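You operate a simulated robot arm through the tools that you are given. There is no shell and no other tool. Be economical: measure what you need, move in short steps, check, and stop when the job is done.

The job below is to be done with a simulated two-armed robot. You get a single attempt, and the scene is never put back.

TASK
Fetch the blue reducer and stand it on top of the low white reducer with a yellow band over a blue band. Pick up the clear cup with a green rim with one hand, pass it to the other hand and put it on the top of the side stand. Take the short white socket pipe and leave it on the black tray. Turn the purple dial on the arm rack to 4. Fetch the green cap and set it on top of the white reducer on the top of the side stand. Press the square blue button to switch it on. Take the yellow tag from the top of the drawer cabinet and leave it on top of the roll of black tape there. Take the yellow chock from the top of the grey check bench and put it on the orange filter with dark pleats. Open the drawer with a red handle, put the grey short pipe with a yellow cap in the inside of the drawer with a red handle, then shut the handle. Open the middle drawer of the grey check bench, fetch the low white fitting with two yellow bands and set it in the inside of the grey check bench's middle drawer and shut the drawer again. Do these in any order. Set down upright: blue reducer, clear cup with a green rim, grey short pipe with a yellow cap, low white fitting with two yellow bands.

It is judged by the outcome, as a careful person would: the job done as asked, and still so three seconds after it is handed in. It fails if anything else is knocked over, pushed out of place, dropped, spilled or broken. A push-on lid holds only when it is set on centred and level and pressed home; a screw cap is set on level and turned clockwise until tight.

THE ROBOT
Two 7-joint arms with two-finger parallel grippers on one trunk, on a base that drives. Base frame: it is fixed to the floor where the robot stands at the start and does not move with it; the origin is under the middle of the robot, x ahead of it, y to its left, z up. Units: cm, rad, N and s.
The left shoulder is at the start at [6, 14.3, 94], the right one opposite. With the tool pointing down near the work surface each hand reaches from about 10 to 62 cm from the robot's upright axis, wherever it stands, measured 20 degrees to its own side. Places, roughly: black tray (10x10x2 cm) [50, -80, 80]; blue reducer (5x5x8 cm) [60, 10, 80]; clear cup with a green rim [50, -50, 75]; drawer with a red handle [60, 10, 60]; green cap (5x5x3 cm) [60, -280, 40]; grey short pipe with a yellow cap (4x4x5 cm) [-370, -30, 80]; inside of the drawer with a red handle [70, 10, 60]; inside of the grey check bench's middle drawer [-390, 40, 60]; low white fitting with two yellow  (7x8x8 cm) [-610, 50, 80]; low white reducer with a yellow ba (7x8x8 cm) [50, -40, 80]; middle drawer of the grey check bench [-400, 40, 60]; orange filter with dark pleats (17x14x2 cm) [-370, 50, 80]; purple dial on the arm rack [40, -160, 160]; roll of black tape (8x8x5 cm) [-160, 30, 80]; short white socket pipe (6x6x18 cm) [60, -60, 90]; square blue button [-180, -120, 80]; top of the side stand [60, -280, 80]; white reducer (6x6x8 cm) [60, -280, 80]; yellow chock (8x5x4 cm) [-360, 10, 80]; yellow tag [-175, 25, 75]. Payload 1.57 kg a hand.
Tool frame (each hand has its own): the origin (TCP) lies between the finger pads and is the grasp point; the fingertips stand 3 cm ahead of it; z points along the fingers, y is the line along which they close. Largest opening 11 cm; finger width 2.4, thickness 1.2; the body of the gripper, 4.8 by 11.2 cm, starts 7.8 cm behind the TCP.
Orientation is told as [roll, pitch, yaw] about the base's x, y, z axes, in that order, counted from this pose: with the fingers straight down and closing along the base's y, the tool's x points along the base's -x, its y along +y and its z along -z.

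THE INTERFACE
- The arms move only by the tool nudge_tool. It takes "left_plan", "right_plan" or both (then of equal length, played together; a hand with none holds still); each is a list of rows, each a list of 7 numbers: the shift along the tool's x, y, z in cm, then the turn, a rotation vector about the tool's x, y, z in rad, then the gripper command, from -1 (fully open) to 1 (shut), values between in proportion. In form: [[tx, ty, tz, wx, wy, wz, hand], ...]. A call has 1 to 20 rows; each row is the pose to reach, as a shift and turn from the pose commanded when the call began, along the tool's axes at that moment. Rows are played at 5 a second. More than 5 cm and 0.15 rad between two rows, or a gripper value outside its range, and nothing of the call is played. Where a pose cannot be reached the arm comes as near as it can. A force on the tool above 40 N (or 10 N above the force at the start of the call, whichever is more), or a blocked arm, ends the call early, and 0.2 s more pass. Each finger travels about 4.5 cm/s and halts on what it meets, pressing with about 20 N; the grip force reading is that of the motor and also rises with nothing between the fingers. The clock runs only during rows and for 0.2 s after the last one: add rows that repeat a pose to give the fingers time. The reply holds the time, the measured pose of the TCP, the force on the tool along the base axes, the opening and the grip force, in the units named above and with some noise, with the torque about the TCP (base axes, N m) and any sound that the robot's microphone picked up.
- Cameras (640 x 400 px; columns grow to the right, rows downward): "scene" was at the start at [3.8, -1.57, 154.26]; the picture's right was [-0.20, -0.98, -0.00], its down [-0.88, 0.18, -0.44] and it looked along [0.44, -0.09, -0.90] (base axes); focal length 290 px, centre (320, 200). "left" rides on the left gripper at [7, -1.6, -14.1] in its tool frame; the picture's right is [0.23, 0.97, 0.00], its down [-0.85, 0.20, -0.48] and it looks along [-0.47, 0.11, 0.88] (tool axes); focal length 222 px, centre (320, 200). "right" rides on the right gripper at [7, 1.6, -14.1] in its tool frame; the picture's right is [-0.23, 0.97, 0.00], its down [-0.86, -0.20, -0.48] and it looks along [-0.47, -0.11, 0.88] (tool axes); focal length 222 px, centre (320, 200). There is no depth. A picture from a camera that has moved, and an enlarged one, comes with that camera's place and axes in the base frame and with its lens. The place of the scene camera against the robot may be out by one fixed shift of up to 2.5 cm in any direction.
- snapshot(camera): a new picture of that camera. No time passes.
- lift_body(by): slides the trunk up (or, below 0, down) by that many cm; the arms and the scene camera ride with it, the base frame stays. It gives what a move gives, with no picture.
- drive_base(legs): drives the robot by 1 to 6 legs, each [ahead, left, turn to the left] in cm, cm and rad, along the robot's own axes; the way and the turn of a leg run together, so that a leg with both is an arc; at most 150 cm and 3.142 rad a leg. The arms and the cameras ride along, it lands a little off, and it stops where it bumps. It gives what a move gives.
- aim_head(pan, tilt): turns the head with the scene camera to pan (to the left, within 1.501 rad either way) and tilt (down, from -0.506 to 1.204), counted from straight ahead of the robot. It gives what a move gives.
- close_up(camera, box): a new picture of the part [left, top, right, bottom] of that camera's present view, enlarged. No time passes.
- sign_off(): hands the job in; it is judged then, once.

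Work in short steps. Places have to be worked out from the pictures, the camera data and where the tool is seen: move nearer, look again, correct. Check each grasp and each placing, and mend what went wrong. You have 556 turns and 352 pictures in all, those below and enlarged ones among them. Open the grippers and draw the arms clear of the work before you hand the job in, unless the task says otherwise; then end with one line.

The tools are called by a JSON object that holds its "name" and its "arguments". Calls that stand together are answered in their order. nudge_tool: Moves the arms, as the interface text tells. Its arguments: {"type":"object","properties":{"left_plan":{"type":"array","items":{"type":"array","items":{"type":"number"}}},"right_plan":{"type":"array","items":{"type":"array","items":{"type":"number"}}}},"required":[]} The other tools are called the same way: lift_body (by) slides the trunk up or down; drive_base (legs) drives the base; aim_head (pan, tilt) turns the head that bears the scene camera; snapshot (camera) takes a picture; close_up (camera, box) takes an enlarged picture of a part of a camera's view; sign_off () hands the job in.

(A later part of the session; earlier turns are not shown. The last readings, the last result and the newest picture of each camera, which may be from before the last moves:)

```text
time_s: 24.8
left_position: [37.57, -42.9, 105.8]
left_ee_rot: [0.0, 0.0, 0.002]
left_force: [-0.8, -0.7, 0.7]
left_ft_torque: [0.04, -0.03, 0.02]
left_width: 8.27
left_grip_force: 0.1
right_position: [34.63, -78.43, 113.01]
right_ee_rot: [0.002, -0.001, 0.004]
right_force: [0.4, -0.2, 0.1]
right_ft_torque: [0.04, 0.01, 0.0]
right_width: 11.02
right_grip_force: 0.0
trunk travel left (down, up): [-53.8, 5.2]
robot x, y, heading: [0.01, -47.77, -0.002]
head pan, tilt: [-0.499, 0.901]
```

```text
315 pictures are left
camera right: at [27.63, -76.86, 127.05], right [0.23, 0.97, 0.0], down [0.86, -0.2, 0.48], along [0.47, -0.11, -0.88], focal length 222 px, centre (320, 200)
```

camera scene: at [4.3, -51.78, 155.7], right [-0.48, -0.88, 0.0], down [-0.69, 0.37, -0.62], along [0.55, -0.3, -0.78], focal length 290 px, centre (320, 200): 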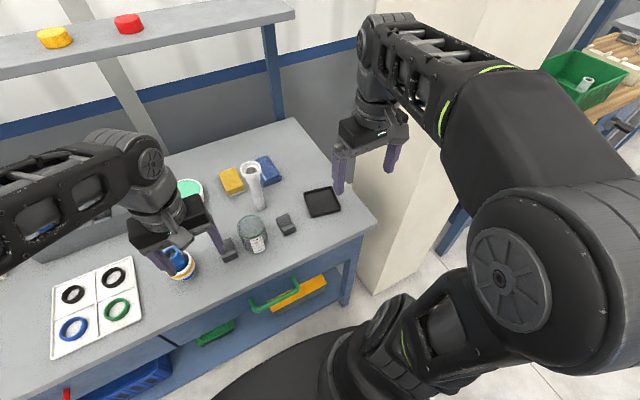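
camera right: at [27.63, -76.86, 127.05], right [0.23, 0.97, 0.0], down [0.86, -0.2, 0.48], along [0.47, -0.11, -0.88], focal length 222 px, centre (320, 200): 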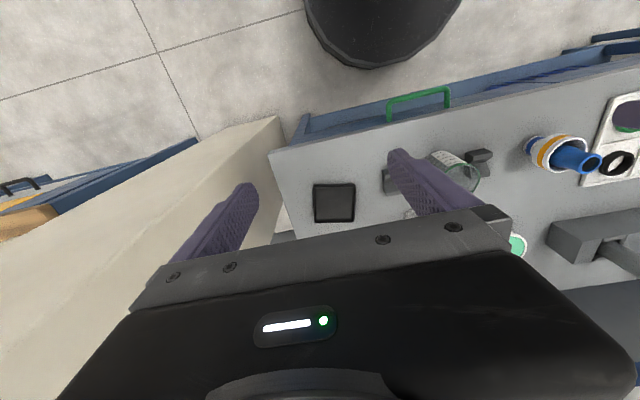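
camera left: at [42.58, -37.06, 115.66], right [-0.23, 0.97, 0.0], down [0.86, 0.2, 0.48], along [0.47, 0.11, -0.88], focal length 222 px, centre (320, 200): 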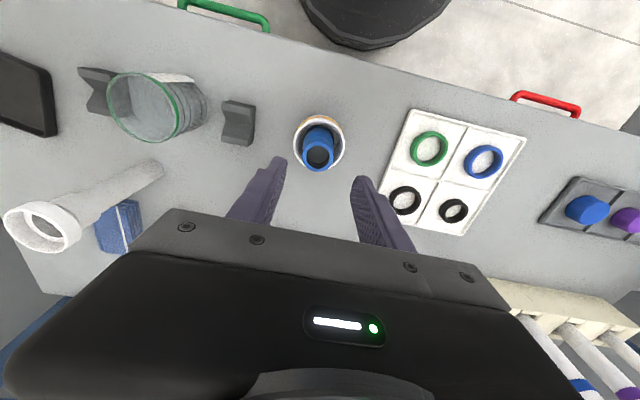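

I estimate the pipe at (61.5, -61) with its top near z 98. I'll drive 5 cm closer and bring the open right hand over it.

{"name": "drive_base", "arguments": {"legs": [[5, 0, 0]]}}

{"name": "nudge_tool", "arguments": {"right_plan": [[-3, 2.3, 0, 0, 0, 0, -1], [-6, 4.6, 0, 0, 0, 0, -1], [-9, 7, 1, 0, 0, 0, -1], [-12, 9.4, 2, 0, 0, 0, -1], [-15, 12, 3, 0, 0, 0, -1], [-18, 14.5, 4, 0, 0, 0, -1], [-20, 16.5, 5, 0, 0, 0, -1], [-20, 16.5, 5, 0, 0, 0, -1]]}}

{"name": "snapshot", "arguments": {"camera": "right"}}

{"name": "snapshot", "arguments": {"camera": "scene"}}

```text
time_s: 25.7
left_position: [42.7, -42.71, 105.64]
left_ee_rot: [0.0, 0.002, 0.002]
left_force: [0.4, 1.0, -0.6]
left_ft_torque: [0.01, 0.04, 0.03]
left_width: 8.22
left_grip_force: 0.0
right_position: [39.8, -78.41, 113.0]
right_ee_rot: [0.001, 0.001, 0.0]
right_force: [0.5, 0.7, -0.2]
right_ft_torque: [0.01, 0.04, -0.01]
right_width: 11.0
right_grip_force: 0.1
trunk travel left (down, up): [-53.8, 5.2]
robot x, y, heading: [4.93, -47.29, 0.004]
head pan, tilt: [-0.499, 0.901]
```

```text
time_s: 27.5
left_position: [42.61, -42.95, 105.61]
left_ee_rot: [0.0, 0.001, 0.001]
left_force: [-0.2, -0.5, 0.0]
left_ft_torque: [0.01, -0.02, 0.04]
left_width: 8.24
left_grip_force: 0.0
right_position: [59.5, -62.09, 108.0]
right_ee_rot: [0.0, 0.001, 0.002]
right_force: [-0.5, -0.8, -0.3]
right_ft_torque: [-0.02, -0.01, 0.02]
right_width: 11.0
right_grip_force: 0.1
right hand out of reach, approached as far as the arm can: row 3
trunk travel left (down, up): [-53.8, 5.2]
robot x, y, heading: [5.28, -47.83, -0.002]
head pan, tilt: [-0.499, 0.901]
```

```text
314 pictures are left
camera right: at [52.53, -60.43, 121.99], right [0.23, 0.97, 0.0], down [0.86, -0.2, 0.48], along [0.47, -0.11, -0.88], focal length 222 px, centre (320, 200)
```

right: 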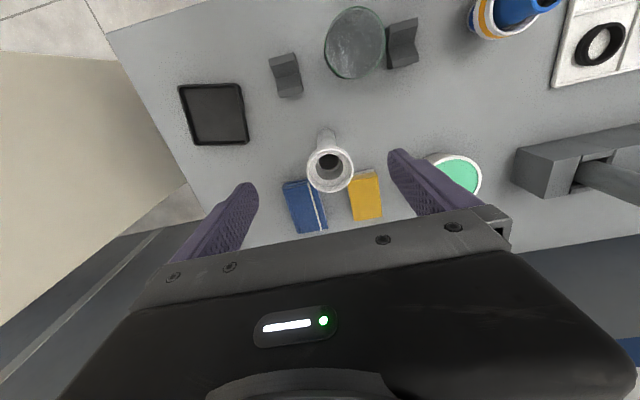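

```text
313 pictures are left
camera scene: at [9.27, -51.62, 155.7], right [-0.48, -0.88, 0.0], down [-0.69, 0.37, -0.62], along [0.55, -0.3, -0.78], focal length 290 px, centre (320, 200)
```

scene: 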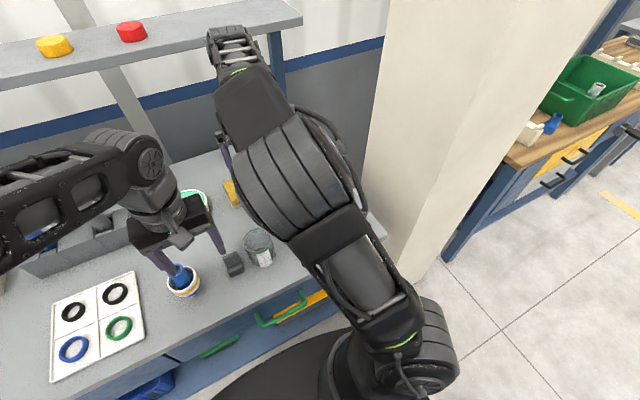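

The pipe's mouth is at about (62, -61.5) and the tray's centre at about (53.6, -79.7). I'll lower over the socket and grip it at z 95.5.

{"name": "nudge_tool", "arguments": {"right_plan": [[-2.4, 0.5, 3, 0, 0, 0, -1], [-2.4, 0.5, 7, 0, 0, 0, -1], [-2.4, 0.5, 10, 0, 0, 0, -1], [-2.4, 0.5, 12.3, 0, 0, 0, -1], [-2.4, 0.5, 12.3, 0, 0, 0, -1]]}}

{"name": "snapshot", "arguments": {"camera": "right"}}

```text
time_s: 28.7
left_position: [42.47, -42.87, 105.76]
left_ee_rot: [-0.001, -0.001, 0.003]
left_force: [0.2, 0.1, -0.5]
left_ft_torque: [0.05, 0.0, 0.0]
left_width: 8.25
left_grip_force: 0.0
right_position: [61.88, -61.38, 95.73]
right_ee_rot: [0.002, 0.0, 0.002]
right_force: [-0.6, -0.9, -0.6]
right_ft_torque: [-0.02, 0.0, -0.03]
right_width: 10.98
right_grip_force: 0.0
trunk travel left (down, up): [-53.8, 5.2]
robot x, y, heading: [4.88, -47.88, 0.004]
head pan, tilt: [-0.499, 0.901]
```

```text
312 pictures are left
camera right: at [54.95, -59.7, 109.8], right [0.23, 0.97, 0.0], down [0.86, -0.2, 0.48], along [0.47, -0.11, -0.88], focal length 222 px, centre (320, 200)
```

right: 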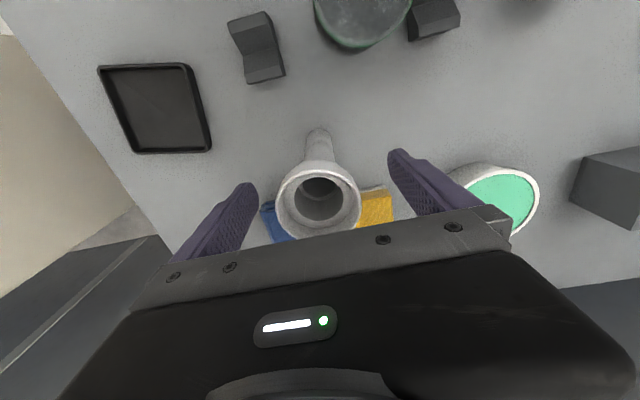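

The rim's apparent size puts the top nearer z 96 and x 62.5. I'll go 2.2 cm lower and 0.6 further, then close.

{"name": "nudge_tool", "arguments": {"right_plan": [[-0.6, 0, 1.2, 0, 0, 0, -1], [-0.6, 0, 2.3, 0, 0, 0, -1], [-0.6, 0, 2.3, 0, 0, 0, 0.2], [-0.6, 0, 2.3, 0, 0, 0, 0.6], [-0.6, 0, 2.3, 0, 0, 0, 1], [-0.6, 0, 2.3, 0, 0, 0, 1], [-0.6, 0, 2.3, 0, 0, 0, 1]]}}

{"name": "snapshot", "arguments": {"camera": "right"}}

```text
time_s: 30.3
left_position: [42.52, -42.72, 105.62]
left_ee_rot: [0.0, 0.001, 0.003]
left_force: [0.4, -0.4, -0.3]
left_ft_torque: [0.04, -0.01, 0.03]
left_width: 8.25
left_grip_force: 0.1
right_position: [62.58, -61.28, 93.47]
right_ee_rot: [-0.001, 0.0, 0.001]
right_force: [0.1, 0.0, 0.2]
right_ft_torque: [0.0, 0.0, 0.02]
right_width: 5.68
right_grip_force: 20.3
trunk travel left (down, up): [-53.8, 5.2]
robot x, y, heading: [5.12, -47.45, -0.002]
head pan, tilt: [-0.499, 0.901]
```

```text
311 pictures are left
camera right: at [55.57, -59.65, 107.53], right [0.23, 0.97, 0.0], down [0.86, -0.2, 0.48], along [0.47, -0.11, -0.88], focal length 222 px, centre (320, 200)
```

right: 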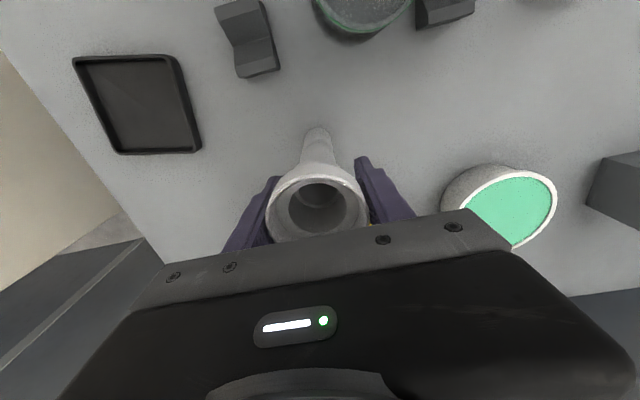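

The grip holds at 5.7 cm. I'll lift it 7 cm and carry it over the tray.

{"name": "nudge_tool", "arguments": {"right_plan": [[0, 0, -2, 0, 0, 0, 1], [0, 0, -5, 0, 0, 0, 1], [0, 0, -7, 0, 0, 0, 1], [2, -4, -7, 0, 0, 0, 1], [4, -8, -7, 0, 0, 0, 1], [6, -12, -7, 0, 0, 0, 1], [8, -16, -7, 0, 0, 0, 1], [9.1, -18.4, -7, 0, 0, 0, 1], [9.1, -18.4, -7, 0, 0, 0, 1]]}}

{"name": "snapshot", "arguments": {"camera": "right"}}

{"name": "snapshot", "arguments": {"camera": "scene"}}

```text
time_s: 32.3
left_position: [42.56, -42.76, 105.67]
left_ee_rot: [-0.001, 0.0, 0.002]
left_force: [0.7, 0.3, 1.0]
left_ft_torque: [0.0, -0.01, -0.03]
left_width: 8.27
left_grip_force: 0.0
right_position: [53.5, -79.92, 100.06]
right_ee_rot: [0.0, -0.001, 0.002]
right_force: [-0.4, -0.2, -0.1]
right_ft_torque: [-0.01, 0.01, 0.01]
right_width: 5.64
right_grip_force: 20.4
trunk travel left (down, up): [-53.8, 5.2]
robot x, y, heading: [4.8, -47.82, 0.003]
head pan, tilt: [-0.499, 0.901]
```

```text
310 pictures are left
camera right: at [46.43, -78.26, 114.34], right [0.23, 0.97, 0.0], down [0.86, -0.2, 0.48], along [0.47, -0.11, -0.88], focal length 222 px, centre (320, 200)
```

right: 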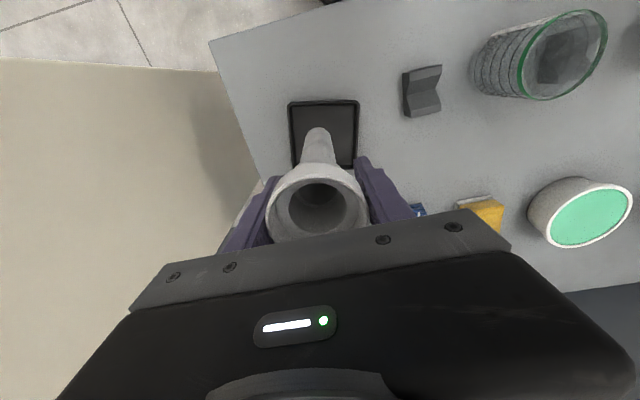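

```text
309 pictures are left
camera scene: at [9.3, -51.6, 155.7], right [-0.48, -0.88, 0.0], down [-0.69, 0.37, -0.62], along [0.55, -0.3, -0.78], focal length 290 px, centre (320, 200)
```

scene: 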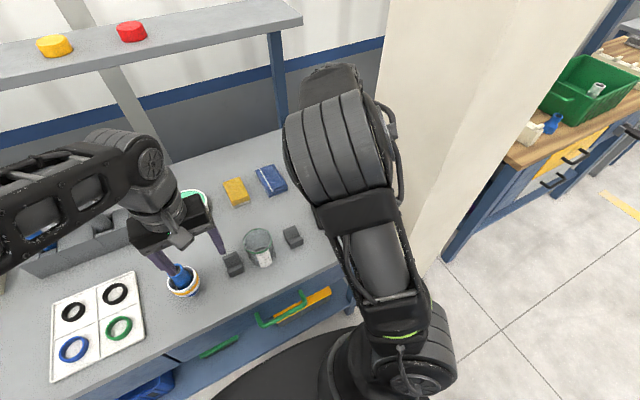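

The tray is directly below; I'll shift 0.4 cm in y and lower, slowing near the tray floor.

{"name": "nudge_tool", "arguments": {"right_plan": [[-0.2, 0.4, 2, 0, 0, 0, 1], [-0.2, 0.4, 4, 0, 0, 0, 1], [-0.2, 0.4, 5, 0, 0, 0, 1], [-0.2, 0.4, 5.5, 0, 0, 0, 1], [-0.2, 0.4, 6, 0, 0, 0, 1], [-0.2, 0.4, 6, 0, 0, 0, 1]]}}

{"name": "snapshot", "arguments": {"camera": "right"}}

```text
time_s: 33.7
left_position: [42.59, -42.79, 105.66]
left_ee_rot: [0.001, 0.0, 0.002]
left_force: [0.6, -0.8, 0.2]
left_ft_torque: [0.01, -0.01, 0.0]
left_width: 8.24
left_grip_force: 0.1
right_position: [53.33, -78.73, 95.52]
right_ee_rot: [-0.002, -0.003, 0.002]
right_force: [0.0, 0.0, -0.6]
right_ft_torque: [0.04, -0.02, 0.02]
right_width: 5.61
right_grip_force: 19.5
right hand out of reach, approached as far as the arm can: row 2, 3, 4, 5, 6
trunk travel left (down, up): [-53.8, 5.2]
robot x, y, heading: [4.62, -47.79, 0.002]
head pan, tilt: [-0.499, 0.901]
```

```text
308 pictures are left
camera right: at [46.18, -77.1, 109.49], right [0.22, 0.97, 0.0], down [0.85, -0.2, 0.48], along [0.47, -0.11, -0.88], focal length 222 px, centre (320, 200)
```

right: 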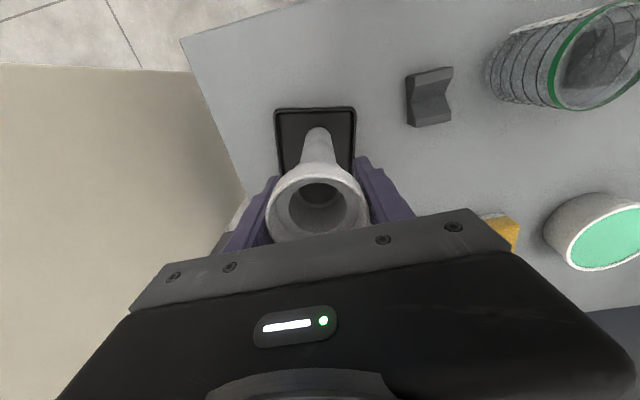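

The right arm is at its reach limit here, so I'll lower the trunk instead. It needs about 1.5 cm more.

{"name": "lift_body", "arguments": {"by": -1.2}}

{"name": "snapshot", "arguments": {"camera": "right"}}

```text
time_s: 34.3
left_position: [42.6, -42.73, 104.64]
left_ee_rot: [0.0, 0.0, 0.002]
left_force: [-1.0, 0.1, 0.7]
left_ft_torque: [-0.02, -0.02, 0.01]
left_width: 8.25
left_grip_force: 0.1
right_position: [53.36, -78.74, 94.3]
right_ee_rot: [-0.002, -0.003, 0.004]
right_force: [-0.7, -0.9, -0.4]
right_ft_torque: [0.0, 0.01, -0.01]
right_width: 5.62
right_grip_force: 20.2
trunk travel left (down, up): [-52.6, 6.4]
robot x, y, heading: [4.99, -47.53, 0.002]
head pan, tilt: [-0.499, 0.901]
```

```text
307 pictures are left
camera right: at [46.17, -77.08, 108.3], right [0.22, 0.97, 0.0], down [0.85, -0.2, 0.48], along [0.47, -0.11, -0.88], focal length 222 px, centre (320, 200)
```

right: 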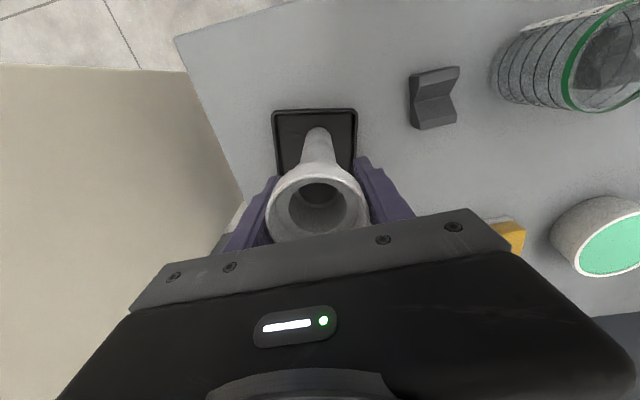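

Still no contact at 94.3. I'll go down in small trunk steps.

{"name": "lift_body", "arguments": {"by": -0.4}}

{"name": "lift_body", "arguments": {"by": -0.3}}

```text
time_s: 34.9
left_position: [42.58, -42.79, 104.1]
left_ee_rot: [0.0, 0.001, 0.001]
left_force: [0.1, 0.3, 0.7]
left_ft_torque: [0.01, -0.02, 0.01]
left_width: 8.27
left_grip_force: 0.1
right_position: [53.2, -78.74, 93.88]
right_ee_rot: [-0.001, -0.004, 0.002]
right_force: [-0.4, -1.7, 7.6]
right_ft_torque: [-0.12, -0.01, -0.01]
right_width: 5.59
right_grip_force: 19.3
trunk travel left (down, up): [-52.2, 6.8]
robot x, y, heading: [5.09, -47.68, -0.001]
head pan, tilt: [-0.499, 0.901]
```

```text
time_s: 35.4
left_position: [42.5, -42.74, 103.93]
left_ee_rot: [0.001, -0.003, 0.002]
left_force: [0.4, -0.1, -1.2]
left_ft_torque: [0.02, -0.02, -0.01]
left_width: 8.26
left_grip_force: 0.0
right_position: [53.21, -78.67, 93.62]
right_ee_rot: [-0.001, -0.007, 0.003]
right_force: [1.4, -1.7, 13.1]
right_ft_torque: [-0.07, -0.09, -0.06]
right_width: 5.48
right_grip_force: 20.4
trunk travel left (down, up): [-51.9, 7.1]
robot x, y, heading: [4.67, -47.71, 0.001]
head pan, tilt: [-0.499, 0.901]
```

Contact is 13 N, so the pipe stands on the tray. I'll open the right hand slowly and rise with the trunk.

{"name": "nudge_tool", "arguments": {"right_plan": [[0, 0, 0, 0, 0, 0, -0.2], [0, 0, 0, 0, 0, 0, -0.4], [0, 0, 0, 0, 0, 0, -0.7], [0, 0, 0, 0, 0, 0, -0.7]]}}

{"name": "lift_body", "arguments": {"by": 6}}

{"name": "snapshot", "arguments": {"camera": "right"}}

```text
time_s: 36.4
left_position: [42.59, -42.78, 103.76]
left_ee_rot: [0.001, 0.0, 0.003]
left_force: [-0.5, 0.0, -1.1]
left_ft_torque: [0.01, 0.02, 0.05]
left_width: 8.21
left_grip_force: 0.2
right_position: [53.27, -78.79, 93.55]
right_ee_rot: [-0.002, -0.003, 0.003]
right_force: [-0.2, -0.4, -0.5]
right_ft_torque: [0.03, 0.01, -0.02]
right_width: 9.36
right_grip_force: 0.0
trunk travel left (down, up): [-51.9, 7.1]
robot x, y, heading: [4.6, -47.56, 0.0]
head pan, tilt: [-0.499, 0.901]
```

```text
time_s: 37.4
left_position: [42.62, -42.91, 109.81]
left_ee_rot: [0.0, 0.0, 0.002]
left_force: [-0.1, -0.6, -0.1]
left_ft_torque: [-0.02, 0.02, -0.03]
left_width: 8.24
left_grip_force: 0.1
right_position: [53.35, -78.62, 99.47]
right_ee_rot: [0.0, -0.003, 0.006]
right_force: [0.1, 0.5, 1.0]
right_ft_torque: [0.0, 0.04, -0.01]
right_width: 9.36
right_grip_force: 0.0
trunk travel left (down, up): [-57.9, 1.1]
robot x, y, heading: [5.11, -47.67, 0.002]
head pan, tilt: [-0.499, 0.901]
```

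```text
306 pictures are left
camera right: at [46.2, -77.09, 113.58], right [0.22, 0.97, 0.0], down [0.85, -0.2, 0.48], along [0.47, -0.11, -0.88], focal length 222 px, centre (320, 200)
```

right: 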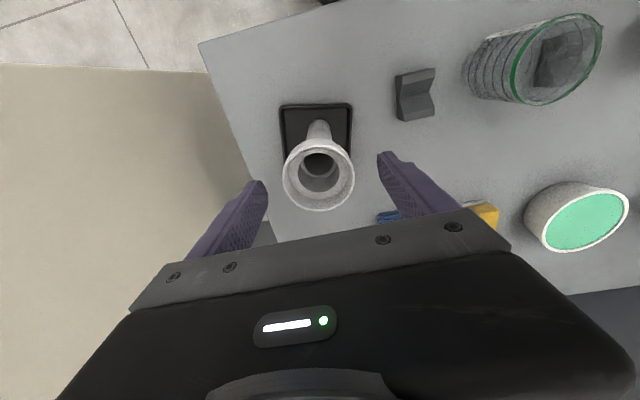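

The pipe stands centred on the tray. The cup's rim triangulates to about (49.9, -55.3, 88.9). I'll rise clear of the pipe, move the left hand away and bring the right hand over the cup.

{"name": "nudge_tool", "arguments": {"right_plan": [[0, 0, -3, 0, 0, 0, -0.7], [0, 0, -6, 0, 0, 0, -1], [1, 4, -8, 0, 0, 0, -1], [2, 8, -8, 0, 0, 0, -1], [3, 12, -8, 0, 0, 0, -1], [3.5, 16, -7, 0, 0, 0, -1], [3.5, 20, -5, 0, 0, 0, -1], [3.5, 23.3, -4, 0, 0, 0, -1], [3.5, 23.3, -4, 0, 0, 0, -1]], "left_plan": [[0, 3, 0, 0, 0, 0, -1], [1, 6, 0, 0, 0, 0, -1], [2, 10, 0, 0, 0, 0, -1], [3, 14, 0, 0, 0, 0, -1], [3, 18, 0, 0, 0, 0, -1], [3, 21, 0, 0, 0, 0, -1], [3, 21, 0, 0, 0, 0, -1], [3, 21, 0, 0, 0, 0, -1], [3, 21, 0, 0, 0, 0, -1]]}}

{"name": "snapshot", "arguments": {"camera": "right"}}

{"name": "snapshot", "arguments": {"camera": "scene"}}

```text
time_s: 39.4
left_position: [39.3, -21.93, 109.94]
left_ee_rot: [0.001, 0.0, 0.003]
left_force: [0.4, 1.1, -0.4]
left_ft_torque: [0.0, -0.01, -0.01]
left_width: 10.97
left_grip_force: 0.0
right_position: [49.89, -55.47, 103.49]
right_ee_rot: [-0.003, -0.003, 0.002]
right_force: [0.4, 0.0, 0.2]
right_ft_torque: [0.0, -0.01, -0.01]
right_width: 10.99
right_grip_force: 0.0
trunk travel left (down, up): [-57.9, 1.1]
robot x, y, heading: [4.62, -47.23, 0.0]
head pan, tilt: [-0.499, 0.901]
```

```text
305 pictures are left
camera right: at [42.74, -53.91, 117.6], right [0.22, 0.97, 0.0], down [0.85, -0.2, 0.48], along [0.47, -0.11, -0.88], focal length 222 px, centre (320, 200)
```

right: 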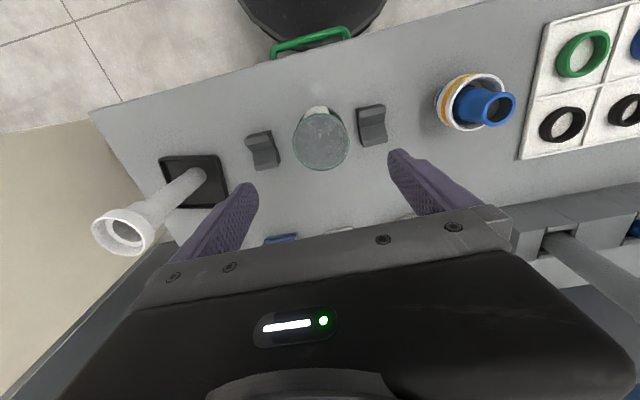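

```text
304 pictures are left
camera scene: at [9.28, -51.67, 159.8], right [-0.48, -0.88, 0.0], down [-0.69, 0.37, -0.62], along [0.55, -0.3, -0.78], focal length 290 px, centre (320, 200)
```

scene: 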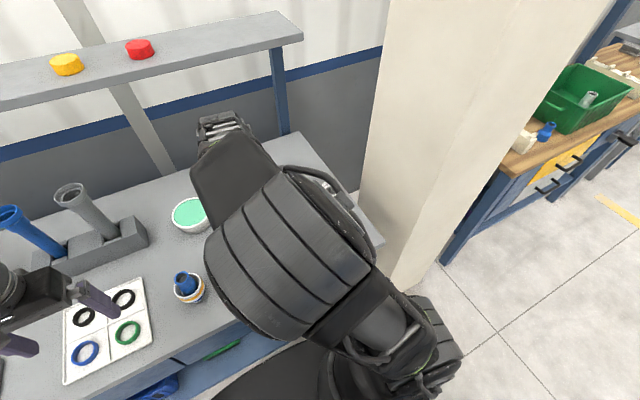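

The cup's rim is about 7.3 cm across, centred under the hand, with the blocks just beside it. I'll lower with a 9 cm opening so the tips stay above the blocks.

{"name": "nudge_tool", "arguments": {"right_plan": [[0.4, 0.15, 4, 0, 0, 0, -0.6], [0.4, 0.15, 8, 0, 0, 0, -0.6], [0.4, 0.15, 11, 0, 0, 0, -0.6], [0.4, 0.15, 11, 0, 0, 0, -0.6]]}}

{"name": "snapshot", "arguments": {"camera": "right"}}

```text
time_s: 40.4
left_position: [39.35, -21.77, 109.76]
left_ee_rot: [0.0, 0.0, 0.003]
left_force: [-0.4, -0.6, -0.4]
left_ft_torque: [-0.02, -0.02, 0.0]
left_width: 11.0
left_grip_force: 0.1
right_position: [49.36, -55.35, 92.49]
right_ee_rot: [-0.001, -0.004, 0.003]
right_force: [-1.4, 0.1, 0.7]
right_ft_torque: [0.03, -0.01, -0.01]
right_width: 8.79
right_grip_force: 0.1
trunk travel left (down, up): [-57.9, 1.1]
robot x, y, heading: [5.1, -47.72, -0.002]
head pan, tilt: [-0.499, 0.901]
```

```text
303 pictures are left
camera right: at [42.25, -53.69, 106.72], right [0.22, 0.97, 0.0], down [0.85, -0.2, 0.48], along [0.47, -0.11, -0.88], focal length 222 px, centre (320, 200)
```

right: 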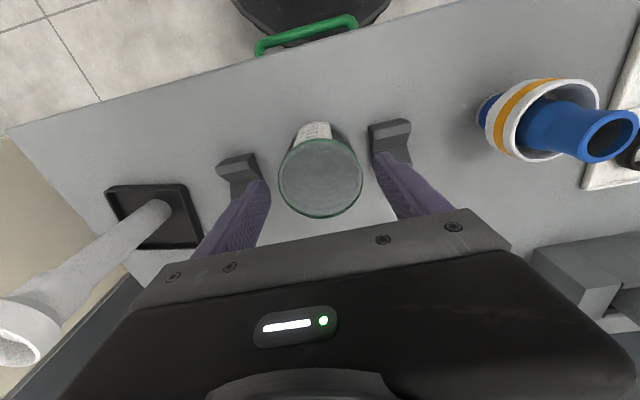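

Centred, with the rim at z 88.8. I'll lower to 89.2, close and lift.

{"name": "nudge_tool", "arguments": {"right_plan": [[-0.3, 0, 1.7, 0, 0, 0, -0.6], [-0.3, 0, 3.4, 0, 0, 0, -0.6], [-0.3, 0, 3.4, 0, 0, 0, -0.2], [-0.3, 0, 3.4, 0, 0, 0, 0.3], [-0.3, 0, 3.4, 0, 0, 0, 0.6], [-0.3, 0, 3.4, 0, 0, 0, 0.6]]}}

{"name": "snapshot", "arguments": {"camera": "right"}}

```text
time_s: 41.8
left_position: [39.42, -21.8, 109.94]
left_ee_rot: [0.001, 0.0, 0.0]
left_force: [0.7, -0.4, 0.2]
left_ft_torque: [-0.01, -0.01, 0.0]
left_width: 10.99
left_grip_force: 0.1
right_position: [49.66, -55.31, 89.11]
right_ee_rot: [-0.003, -0.004, 0.002]
right_force: [0.2, 0.1, 0.5]
right_ft_torque: [-0.02, -0.02, -0.01]
right_width: 6.95
right_grip_force: 19.9
trunk travel left (down, up): [-57.9, 1.1]
robot x, y, heading: [5.03, -47.42, 0.002]
head pan, tilt: [-0.499, 0.901]
```

```text
302 pictures are left
camera right: at [42.57, -53.64, 103.26], right [0.22, 0.97, 0.0], down [0.85, -0.2, 0.48], along [0.47, -0.11, -0.88], focal length 222 px, centre (320, 200)
```

right: 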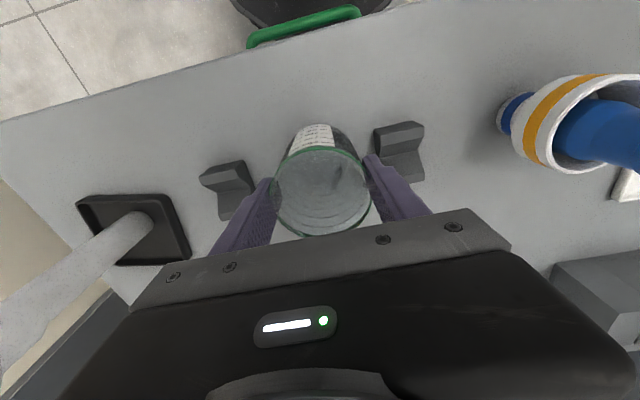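

The cup is gripped at 7.0 cm. I'll lift it to z 106 in front of the robot and tilt the left hand 60 degrees forward for the hand-over.

{"name": "nudge_tool", "arguments": {"right_plan": [[0, 0, -3, 0, 0, 0, 0.6], [0, 0, -7, 0, 0, 0, 0.6], [-2, 1, -11, 0, 0, 0, 0.6], [-4, 3, -14, 0, 0, 0, 0.6], [-6.3, 5.3, -17, 0, 0, 0, 0.6], [-6.3, 5.3, -17, 0, 0, 0, 0.6], [-6.3, 5.3, -17, 0, 0, 0, 0.6], [-6.3, 5.3, -17, 0, 0, 0, 0.6]], "left_plan": [[0, 0, 0, 0, -0.13, 0, -1], [0, 0, 0, 0, -0.26, 0, -1], [0, 0, 0, 0, -0.4, 0, -1], [0, 0, 0, 0, -0.54, 0, -1], [0, 0, 0, 0, -0.67, 0, -1], [0, 0, 0, 0, -0.8, 0, -1], [0, 0, 0, 0, -0.93, 0, -1], [0, 0, 0, 0, -1.047, 0, -1]]}}

{"name": "snapshot", "arguments": {"camera": "right"}}

{"name": "snapshot", "arguments": {"camera": "left"}}

{"name": "aim_head", "arguments": {"pan": 0, "tilt": 0.9}}

{"name": "snapshot", "arguments": {"camera": "scene"}}

```text
time_s: 43.6
left_position: [46.14, -15.79, 118.31]
left_ee_rot: [-0.004, -1.045, 0.001]
left_force: [0.0, 0.4, -0.4]
left_ft_torque: [0.01, 0.0, -0.02]
left_width: 11.02
left_grip_force: 0.1
left hand out of reach, approached as far as the arm can: row 4, 5, 6, 7, 8
right_position: [55.93, -49.91, 106.01]
right_ee_rot: [-0.001, -0.003, 0.003]
right_force: [-1.0, 0.1, -0.1]
right_ft_torque: [-0.02, 0.04, -0.03]
right_width: 6.95
right_grip_force: 19.7
trunk travel left (down, up): [-57.9, 1.1]
robot x, y, heading: [4.89, -47.7, 0.005]
head pan, tilt: [-0.499, 0.901]
```

```text
301 pictures are left
camera right: at [48.72, -48.28, 120.05], right [0.22, 0.97, 0.0], down [0.85, -0.2, 0.48], along [0.47, -0.11, -0.88], focal length 222 px, centre (320, 200)
```

right: 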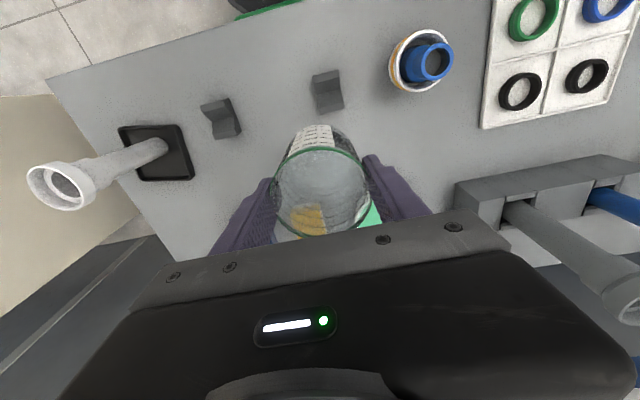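

```text
300 pictures are left
camera left: at [30.33, -17.39, 119.31], right [-0.11, 0.97, -0.2], down [0.01, 0.2, 0.98], along [0.99, 0.11, -0.04], focal length 222 px, centre (320, 200)
```

left: 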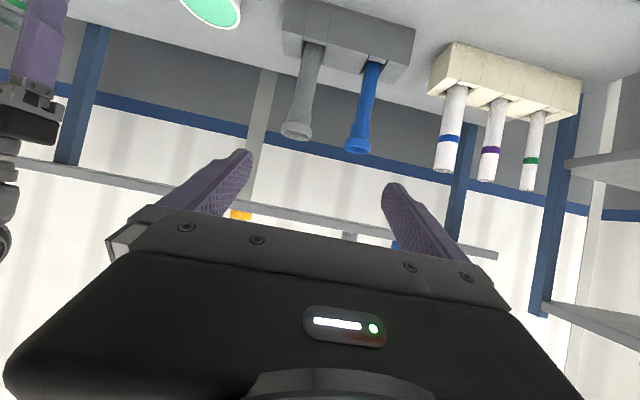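

```text
time_s: 44.5
left_position: [46.13, -15.88, 118.33]
left_ee_rot: [-0.003, -1.04, 0.003]
left_force: [0.8, 0.0, -0.1]
left_ft_torque: [0.03, 0.01, -0.05]
left_width: 11.01
left_grip_force: 0.0
right_position: [55.82, -50.02, 106.06]
right_ee_rot: [-0.002, -0.005, 0.006]
right_force: [0.4, 0.2, 0.1]
right_ft_torque: [0.0, 0.02, -0.01]
right_width: 6.94
right_grip_force: 20.0
trunk travel left (down, up): [-57.9, 1.1]
robot x, y, heading: [5.02, -47.74, 0.004]
head pan, tilt: [0.0, 0.901]
```

```text
299 pictures are left
camera scene: at [10.2, -48.0, 159.8], right [0.0, -1.0, 0.0], down [-0.78, 0.0, -0.62], along [0.62, 0.0, -0.78], focal length 290 px, centre (320, 200)
```

scene: 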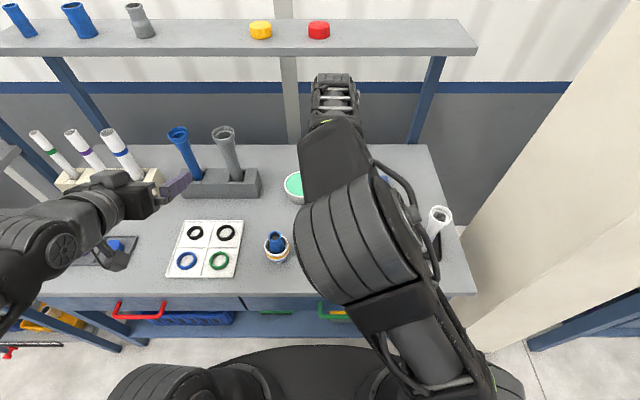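

The left hand tilted, but pointing straight ahead would bring it under the right upper arm. I'll turn it 45 degrees so it approaches the cup diagonally from the left.

{"name": "nudge_tool", "arguments": {"left_plan": [[0, 0, 0, 0.113, 0, 0.065, -1], [0, 0, 0, 0.226, 0, 0.13, -1], [0, 0, 0, 0.34, 0, 0.196, -1], [0, 0, 0, 0.453, 0, 0.262, -1], [0, 0, 0, 0.566, 0, 0.327, -1], [0, 0, 0, 0.68, 0, 0.3925, -1], [0, 0, 0, 0.68, 0, 0.3925, -1]]}}

{"name": "snapshot", "arguments": {"camera": "left"}}

{"name": "snapshot", "arguments": {"camera": "scene"}}

```text
time_s: 46.1
left_position: [46.27, -16.01, 118.27]
left_ee_rot: [0.001, -1.05, -0.785]
left_force: [-0.3, -0.6, 0.2]
left_ft_torque: [0.04, -0.01, -0.01]
left_width: 10.97
left_grip_force: 0.0
right_position: [55.92, -49.97, 105.93]
right_ee_rot: [-0.002, -0.003, 0.004]
right_force: [0.4, 0.4, -1.0]
right_ft_torque: [0.01, 0.03, -0.01]
right_width: 6.91
right_grip_force: 20.0
trunk travel left (down, up): [-57.9, 1.1]
robot x, y, heading: [4.91, -47.81, 0.002]
head pan, tilt: [0.0, 0.901]
```

```text
298 pictures are left
camera left: at [33.98, -5.95, 119.27], right [0.61, 0.77, -0.2], down [0.15, 0.13, 0.98], along [0.78, -0.63, -0.03], focal length 222 px, centre (320, 200)
```

left: 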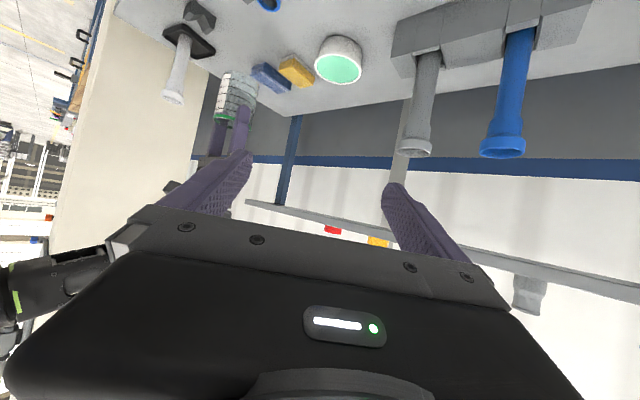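

```text
297 pictures are left
camera scene: at [10.16, -48.02, 159.81], right [0.0, -1.0, 0.0], down [-0.78, 0.0, -0.62], along [0.62, 0.0, -0.78], focal length 290 px, centre (320, 200)
```

scene: 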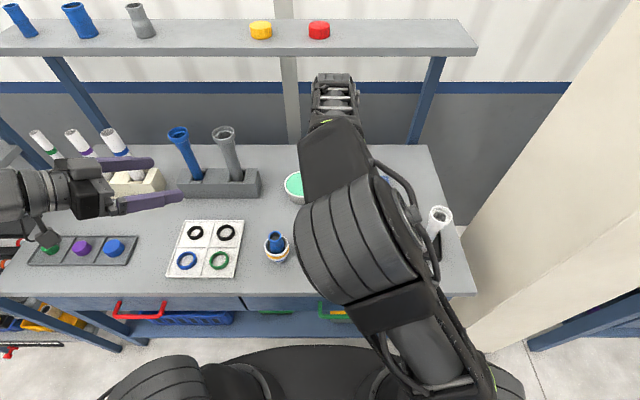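

The left hand is now on a diagonal toward the cup. I'll bring it to about 12 cm short of the cup along its pointing line and check.

{"name": "nudge_tool", "arguments": {"left_plan": [[0.1, -2.4, 3.4, 0, 0, 0, -1], [0.2, -4.9, 6.9, 0, 0, 0, -1], [0.3, -7.4, 10.3, 0, 0, 0, -1], [0.4, -9.8, 13.7, 0, 0, 0, -1], [0.5, -12.3, 17.2, 0, 0, 0, -1], [0.6, -14.8, 20.6, 0, 0, 0, -1], [0.65, -17.25, 24, 0, 0, 0, -1], [0.65, -17.25, 24, 0, 0, 0, -1]]}}

{"name": "snapshot", "arguments": {"camera": "left"}}

{"name": "snapshot", "arguments": {"camera": "right"}}

{"name": "snapshot", "arguments": {"camera": "scene"}}

```text
time_s: 47.9
left_position: [50.68, -42.59, 106.32]
left_ee_rot: [-0.002, -1.047, -0.782]
left_force: [-0.2, 0.4, 0.1]
left_ft_torque: [0.0, -0.02, 0.04]
left_width: 11.02
left_grip_force: 0.1
left hand out of reach, approached as far as the arm can: row 5, 6, 7, 8
right_position: [55.81, -49.95, 105.9]
right_ee_rot: [-0.001, -0.002, 0.005]
right_force: [0.0, -1.0, -0.1]
right_ft_torque: [-0.01, -0.03, -0.02]
right_width: 6.92
right_grip_force: 20.5
trunk travel left (down, up): [-57.9, 1.1]
robot x, y, heading: [5.23, -47.55, 0.001]
head pan, tilt: [0.0, 0.901]
```

```text
296 pictures are left
camera left: at [38.37, -32.71, 107.3], right [0.61, 0.77, -0.2], down [0.15, 0.13, 0.98], along [0.78, -0.62, -0.04], focal length 222 px, centre (320, 200)
```

left: 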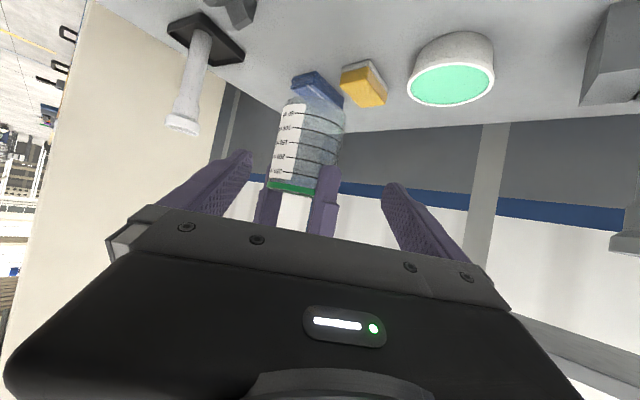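

```text
295 pictures are left
camera right: at [48.7, -48.28, 120.04], right [0.22, 0.97, 0.0], down [0.85, -0.2, 0.48], along [0.47, -0.11, -0.88], focal length 222 px, centre (320, 200)
```

right: 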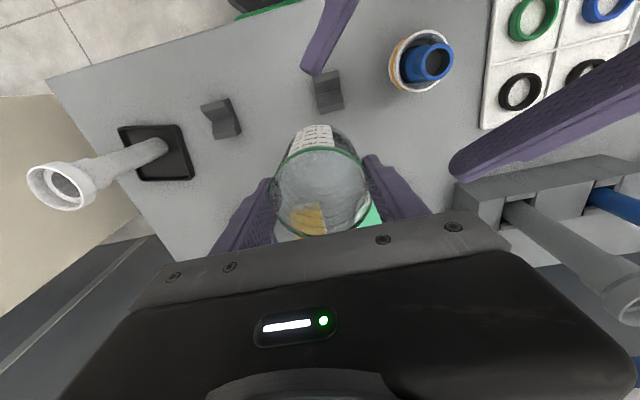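

```text
294 pictures are left
camera scene: at [10.15, -47.93, 159.81], right [0.0, -1.0, 0.0], down [-0.78, 0.0, -0.62], along [0.62, 0.0, -0.78], focal length 290 px, centre (320, 200)
```

scene: 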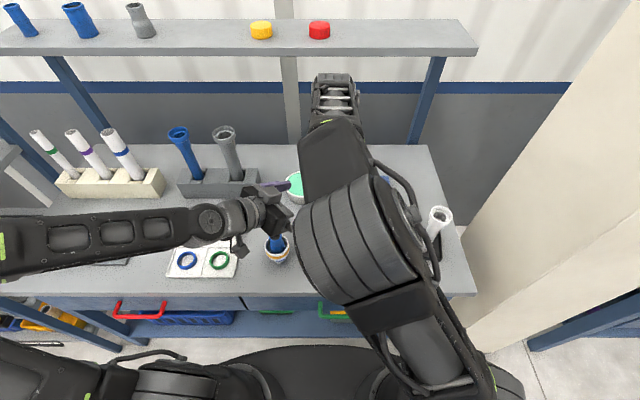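

The view is clear: the cup hangs between the right fingers ahead of the left gripper. I'll align sideways, advance most of the way and check.

{"name": "nudge_tool", "arguments": {"left_plan": [[1.82, -1.56, 0, 0, 0, 0, -1], [1.82, -1.56, 3, 0, 0, 0, -1], [1.82, -1.56, 6, 0, 0, 0, -1], [1.82, -1.56, 6, 0, 0, 0, -1]]}}

{"name": "snapshot", "arguments": {"camera": "left"}}

{"name": "snapshot", "arguments": {"camera": "right"}}

```text
time_s: 48.9
left_position: [52.47, -46.72, 101.69]
left_ee_rot: [0.0, -1.048, -0.784]
left_force: [-0.4, 0.6, -0.7]
left_ft_torque: [0.0, 0.03, -0.01]
left_width: 10.99
left_grip_force: 0.1
left hand out of reach, approached as far as the arm can: row 1, 2
right_position: [55.9, -50.06, 105.94]
right_ee_rot: [-0.001, -0.003, 0.002]
right_force: [-0.3, 0.4, 0.0]
right_ft_torque: [-0.01, -0.01, 0.0]
right_width: 6.93
right_grip_force: 20.3
trunk travel left (down, up): [-57.9, 1.1]
robot x, y, heading: [4.78, -47.78, 0.003]
head pan, tilt: [0.0, 0.901]
```

```text
293 pictures are left
camera left: at [40.19, -36.83, 102.56], right [0.61, 0.77, -0.2], down [0.15, 0.13, 0.98], along [0.78, -0.62, -0.04], focal length 222 px, centre (320, 200)
```

left: 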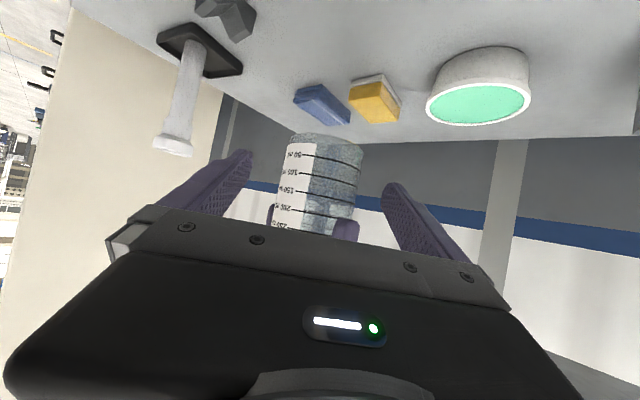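

```text
292 pictures are left
camera right: at [48.69, -48.36, 120.05], right [0.22, 0.97, 0.0], down [0.85, -0.2, 0.48], along [0.47, -0.11, -0.88], focal length 222 px, centre (320, 200)
```

right: 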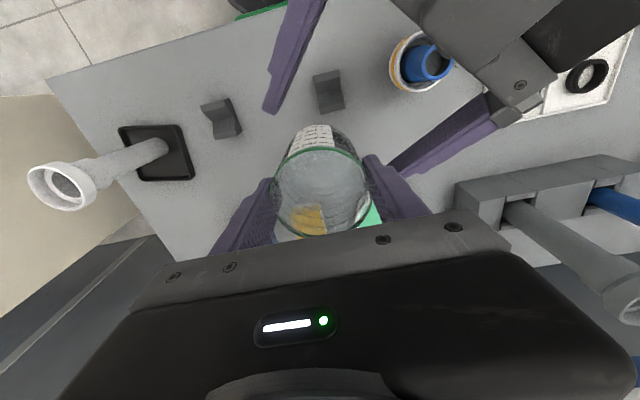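

The cup is well centred between the left fingers. I'll advance the last 4 cm, then close the left hand gently around the lower body.

{"name": "nudge_tool", "arguments": {"left_plan": [[0, 0, 1.5, 0, 0, 0, -1], [0, 0, 3, 0, 0, 0, -1], [0, 0, 4.1, 0, 0, 0, -1], [0, 0, 4.1, 0, 0, 0, -1]]}}

{"name": "snapshot", "arguments": {"camera": "left"}}

{"name": "snapshot", "arguments": {"camera": "right"}}

```text
time_s: 49.9
left_position: [54.99, -49.34, 99.45]
left_ee_rot: [-0.001, -1.047, -0.782]
left_force: [0.9, 0.1, 0.4]
left_ft_torque: [-0.02, 0.01, 0.0]
left_width: 11.01
left_grip_force: 0.1
right_position: [55.81, -50.06, 105.99]
right_ee_rot: [-0.001, -0.004, 0.003]
right_force: [0.8, -0.6, -0.3]
right_ft_torque: [0.01, 0.01, -0.01]
right_width: 6.93
right_grip_force: 19.8
trunk travel left (down, up): [-57.9, 1.1]
robot x, y, heading: [5.38, -47.47, -0.0]
head pan, tilt: [0.0, 0.901]
```

```text
291 pictures are left
camera left: at [42.67, -39.47, 100.48], right [0.61, 0.77, -0.2], down [0.15, 0.13, 0.98], along [0.78, -0.62, -0.04], focal length 222 px, centre (320, 200)
```

left: 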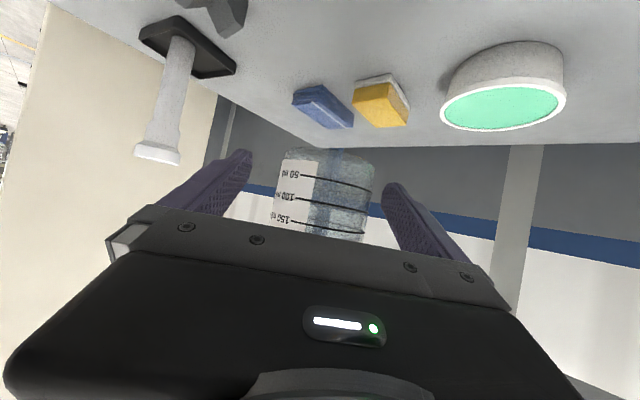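

```text
290 pictures are left
camera right: at [48.73, -48.36, 120.03], right [0.22, 0.97, 0.0], down [0.85, -0.2, 0.48], along [0.47, -0.11, -0.88], focal length 222 px, centre (320, 200)
```

right: 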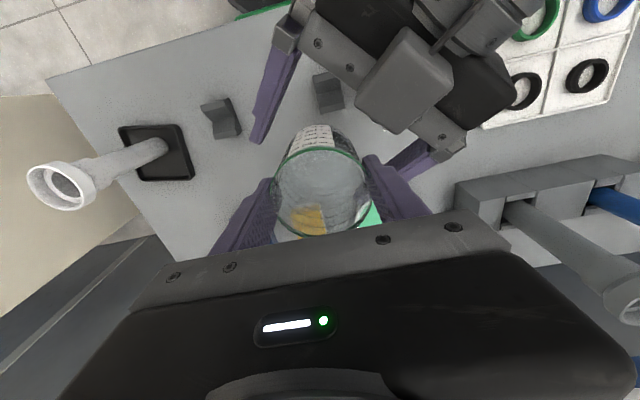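

Alignment is good, so I'll close the left hand while the right keeps holding.

{"name": "nudge_tool", "arguments": {"left_plan": [[0, 0, 0, 0, 0, 0, -0.6], [0, 0, 0, 0, 0, 0, -0.1], [0, 0, 0, 0, 0, 0, 0.3], [0, 0, 0, 0, 0, 0, 0.7], [0, 0, 0, 0, 0, 0, 0.7], [0, 0, 0, 0, 0, 0, 0.7]]}}

{"name": "snapshot", "arguments": {"camera": "left"}}

{"name": "snapshot", "arguments": {"camera": "right"}}

```text
time_s: 51.3
left_position: [55.14, -49.13, 99.36]
left_ee_rot: [0.0, -1.047, -0.778]
left_force: [14.0, 11.4, -4.3]
left_ft_torque: [-0.2, 0.55, 0.26]
left_width: 6.96
left_grip_force: 20.6
right_position: [55.85, -50.06, 105.91]
right_ee_rot: [-0.003, -0.001, 0.003]
right_force: [-14.3, -11.3, 3.8]
right_ft_torque: [-0.5, 0.41, -0.05]
right_width: 6.97
right_grip_force: 19.7
trunk travel left (down, up): [-57.9, 1.1]
robot x, y, heading: [5.18, -47.5, 0.001]
head pan, tilt: [0.0, 0.901]
```

```text
289 pictures are left
camera left: at [42.76, -39.37, 100.45], right [0.6, 0.77, -0.2], down [0.15, 0.13, 0.98], along [0.78, -0.62, -0.04], focal length 222 px, centre (320, 200)
```

left: 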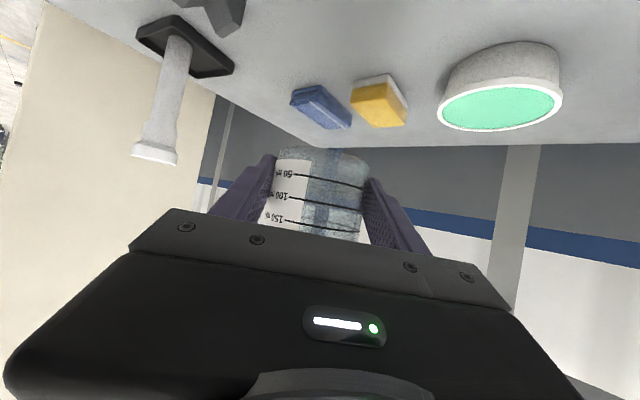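

```text
288 pictures are left
camera right: at [48.74, -48.42, 120.01], right [0.23, 0.97, 0.0], down [0.85, -0.2, 0.48], along [0.47, -0.11, -0.88], focal length 222 px, centre (320, 200)
```

right: 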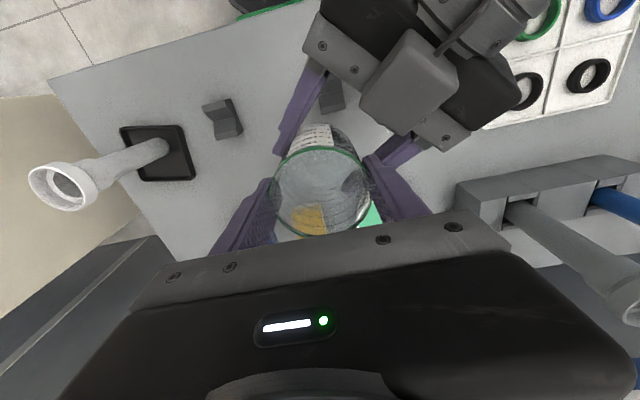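

The left hand holds at 7.0 cm. I'll open the right hand a little and draw it straight up.

{"name": "nudge_tool", "arguments": {"right_plan": [[0, 0, 0, 0, 0, 0, 0], [0, 0, 0, 0, 0, 0, -0.5], [0, 0, 0, 0, 0, 0, -0.5], [0, 0, -2, 0, 0, 0, -0.5], [0, 0, -4, 0, 0, 0, -0.5], [0, 0, -6, 0, 0, 0, -0.5], [0, 0, -8, 0, 0, 0, -0.5], [0, 0, -8, 0, 0, 0, -0.5]]}}

{"name": "snapshot", "arguments": {"camera": "left"}}

{"name": "snapshot", "arguments": {"camera": "right"}}

```text
time_s: 53.1
left_position: [55.02, -49.38, 99.42]
left_ee_rot: [-0.001, -1.048, -0.781]
left_force: [-0.6, 0.1, 0.0]
left_ft_torque: [0.01, -0.03, 0.03]
left_width: 6.97
left_grip_force: 21.1
right_position: [55.97, -49.79, 114.24]
right_ee_rot: [-0.001, -0.004, 0.003]
right_force: [-0.1, 0.1, -0.5]
right_ft_torque: [0.0, 0.0, 0.0]
right_width: 8.28
right_grip_force: 0.0
trunk travel left (down, up): [-57.9, 1.1]
robot x, y, heading: [5.03, -47.23, -0.003]
head pan, tilt: [0.0, 0.901]
```

```text
287 pictures are left
camera left: at [42.67, -39.4, 100.47], right [0.61, 0.77, -0.2], down [0.15, 0.13, 0.98], along [0.78, -0.62, -0.03], focal length 222 px, centre (320, 200)
```

left: 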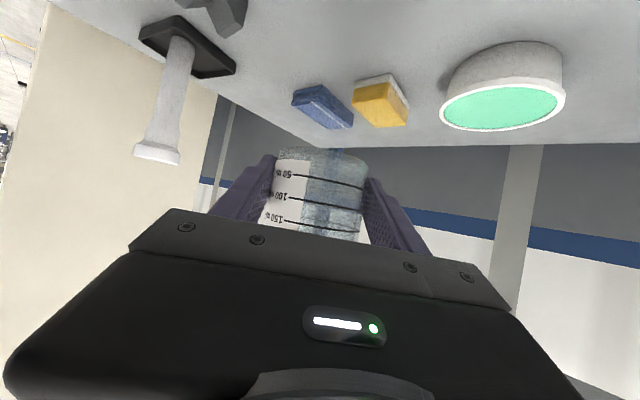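

```text
286 pictures are left
camera right: at [48.66, -48.28, 128.27], right [0.22, 0.97, 0.0], down [0.85, -0.2, 0.48], along [0.47, -0.11, -0.88], focal length 222 px, centre (320, 200)
```

right: 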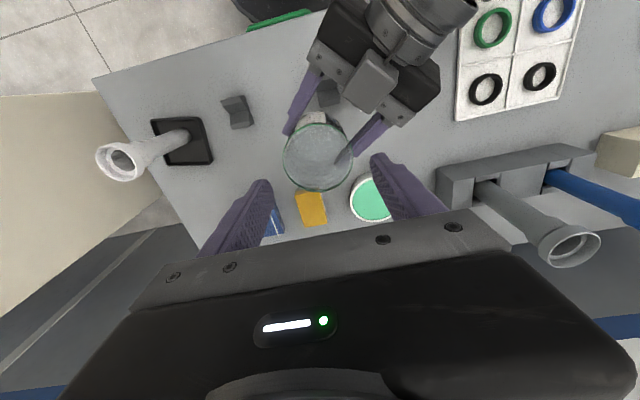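

The hand-over worked: the left hand alone holds the cup upright. I'll back off 45 cm and look right to plan the drive.

{"name": "drive_base", "arguments": {"legs": [[-45, 0, 0]]}}

{"name": "aim_head", "arguments": {"pan": -1.2, "tilt": 0.4}}

{"name": "snapshot", "arguments": {"camera": "scene"}}

```text
time_s: 55.8
left_position: [11.38, -49.43, 99.57]
left_ee_rot: [-0.001, -1.049, -0.781]
left_force: [-0.2, 0.0, 0.3]
left_ft_torque: [-0.01, 0.03, 0.03]
left_width: 6.96
left_grip_force: 19.4
right_position: [11.99, -49.87, 114.17]
right_ee_rot: [-0.001, -0.006, 0.009]
right_force: [0.1, 0.5, 0.2]
right_ft_torque: [0.02, -0.04, -0.02]
right_width: 8.24
right_grip_force: 0.0
trunk travel left (down, up): [-57.9, 1.1]
robot x, y, heading: [-39.08, -47.51, 0.007]
head pan, tilt: [0.0, 0.901]
```

```text
time_s: 57.2
left_position: [11.35, -49.27, 99.59]
left_ee_rot: [-0.001, -1.048, -0.779]
left_force: [0.0, -0.7, 0.0]
left_ft_torque: [0.02, 0.01, -0.02]
left_width: 6.95
left_grip_force: 20.3
right_position: [12.2, -49.95, 114.21]
right_ee_rot: [-0.002, -0.005, 0.008]
right_force: [0.0, 0.2, -0.3]
right_ft_torque: [-0.03, -0.04, -0.02]
right_width: 8.24
right_grip_force: 0.0
trunk travel left (down, up): [-57.9, 1.1]
robot x, y, heading: [-38.58, -47.59, 0.004]
head pan, tilt: [-1.201, 0.4]
```

```text
285 pictures are left
camera scene: at [-37.61, -56.79, 164.1], right [-0.93, -0.37, 0.0], down [-0.14, 0.36, -0.92], along [0.34, -0.86, -0.39], focal length 290 px, centre (320, 200)
```

scene: 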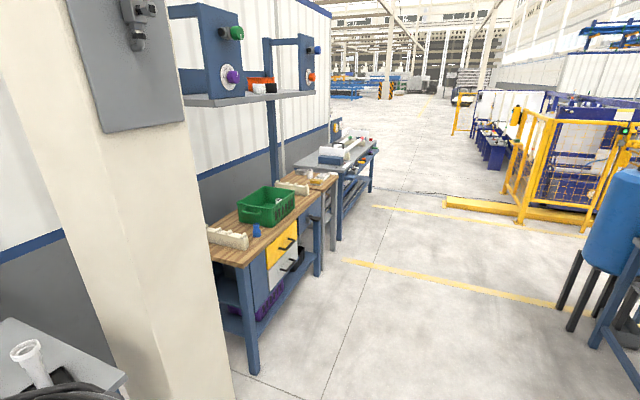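

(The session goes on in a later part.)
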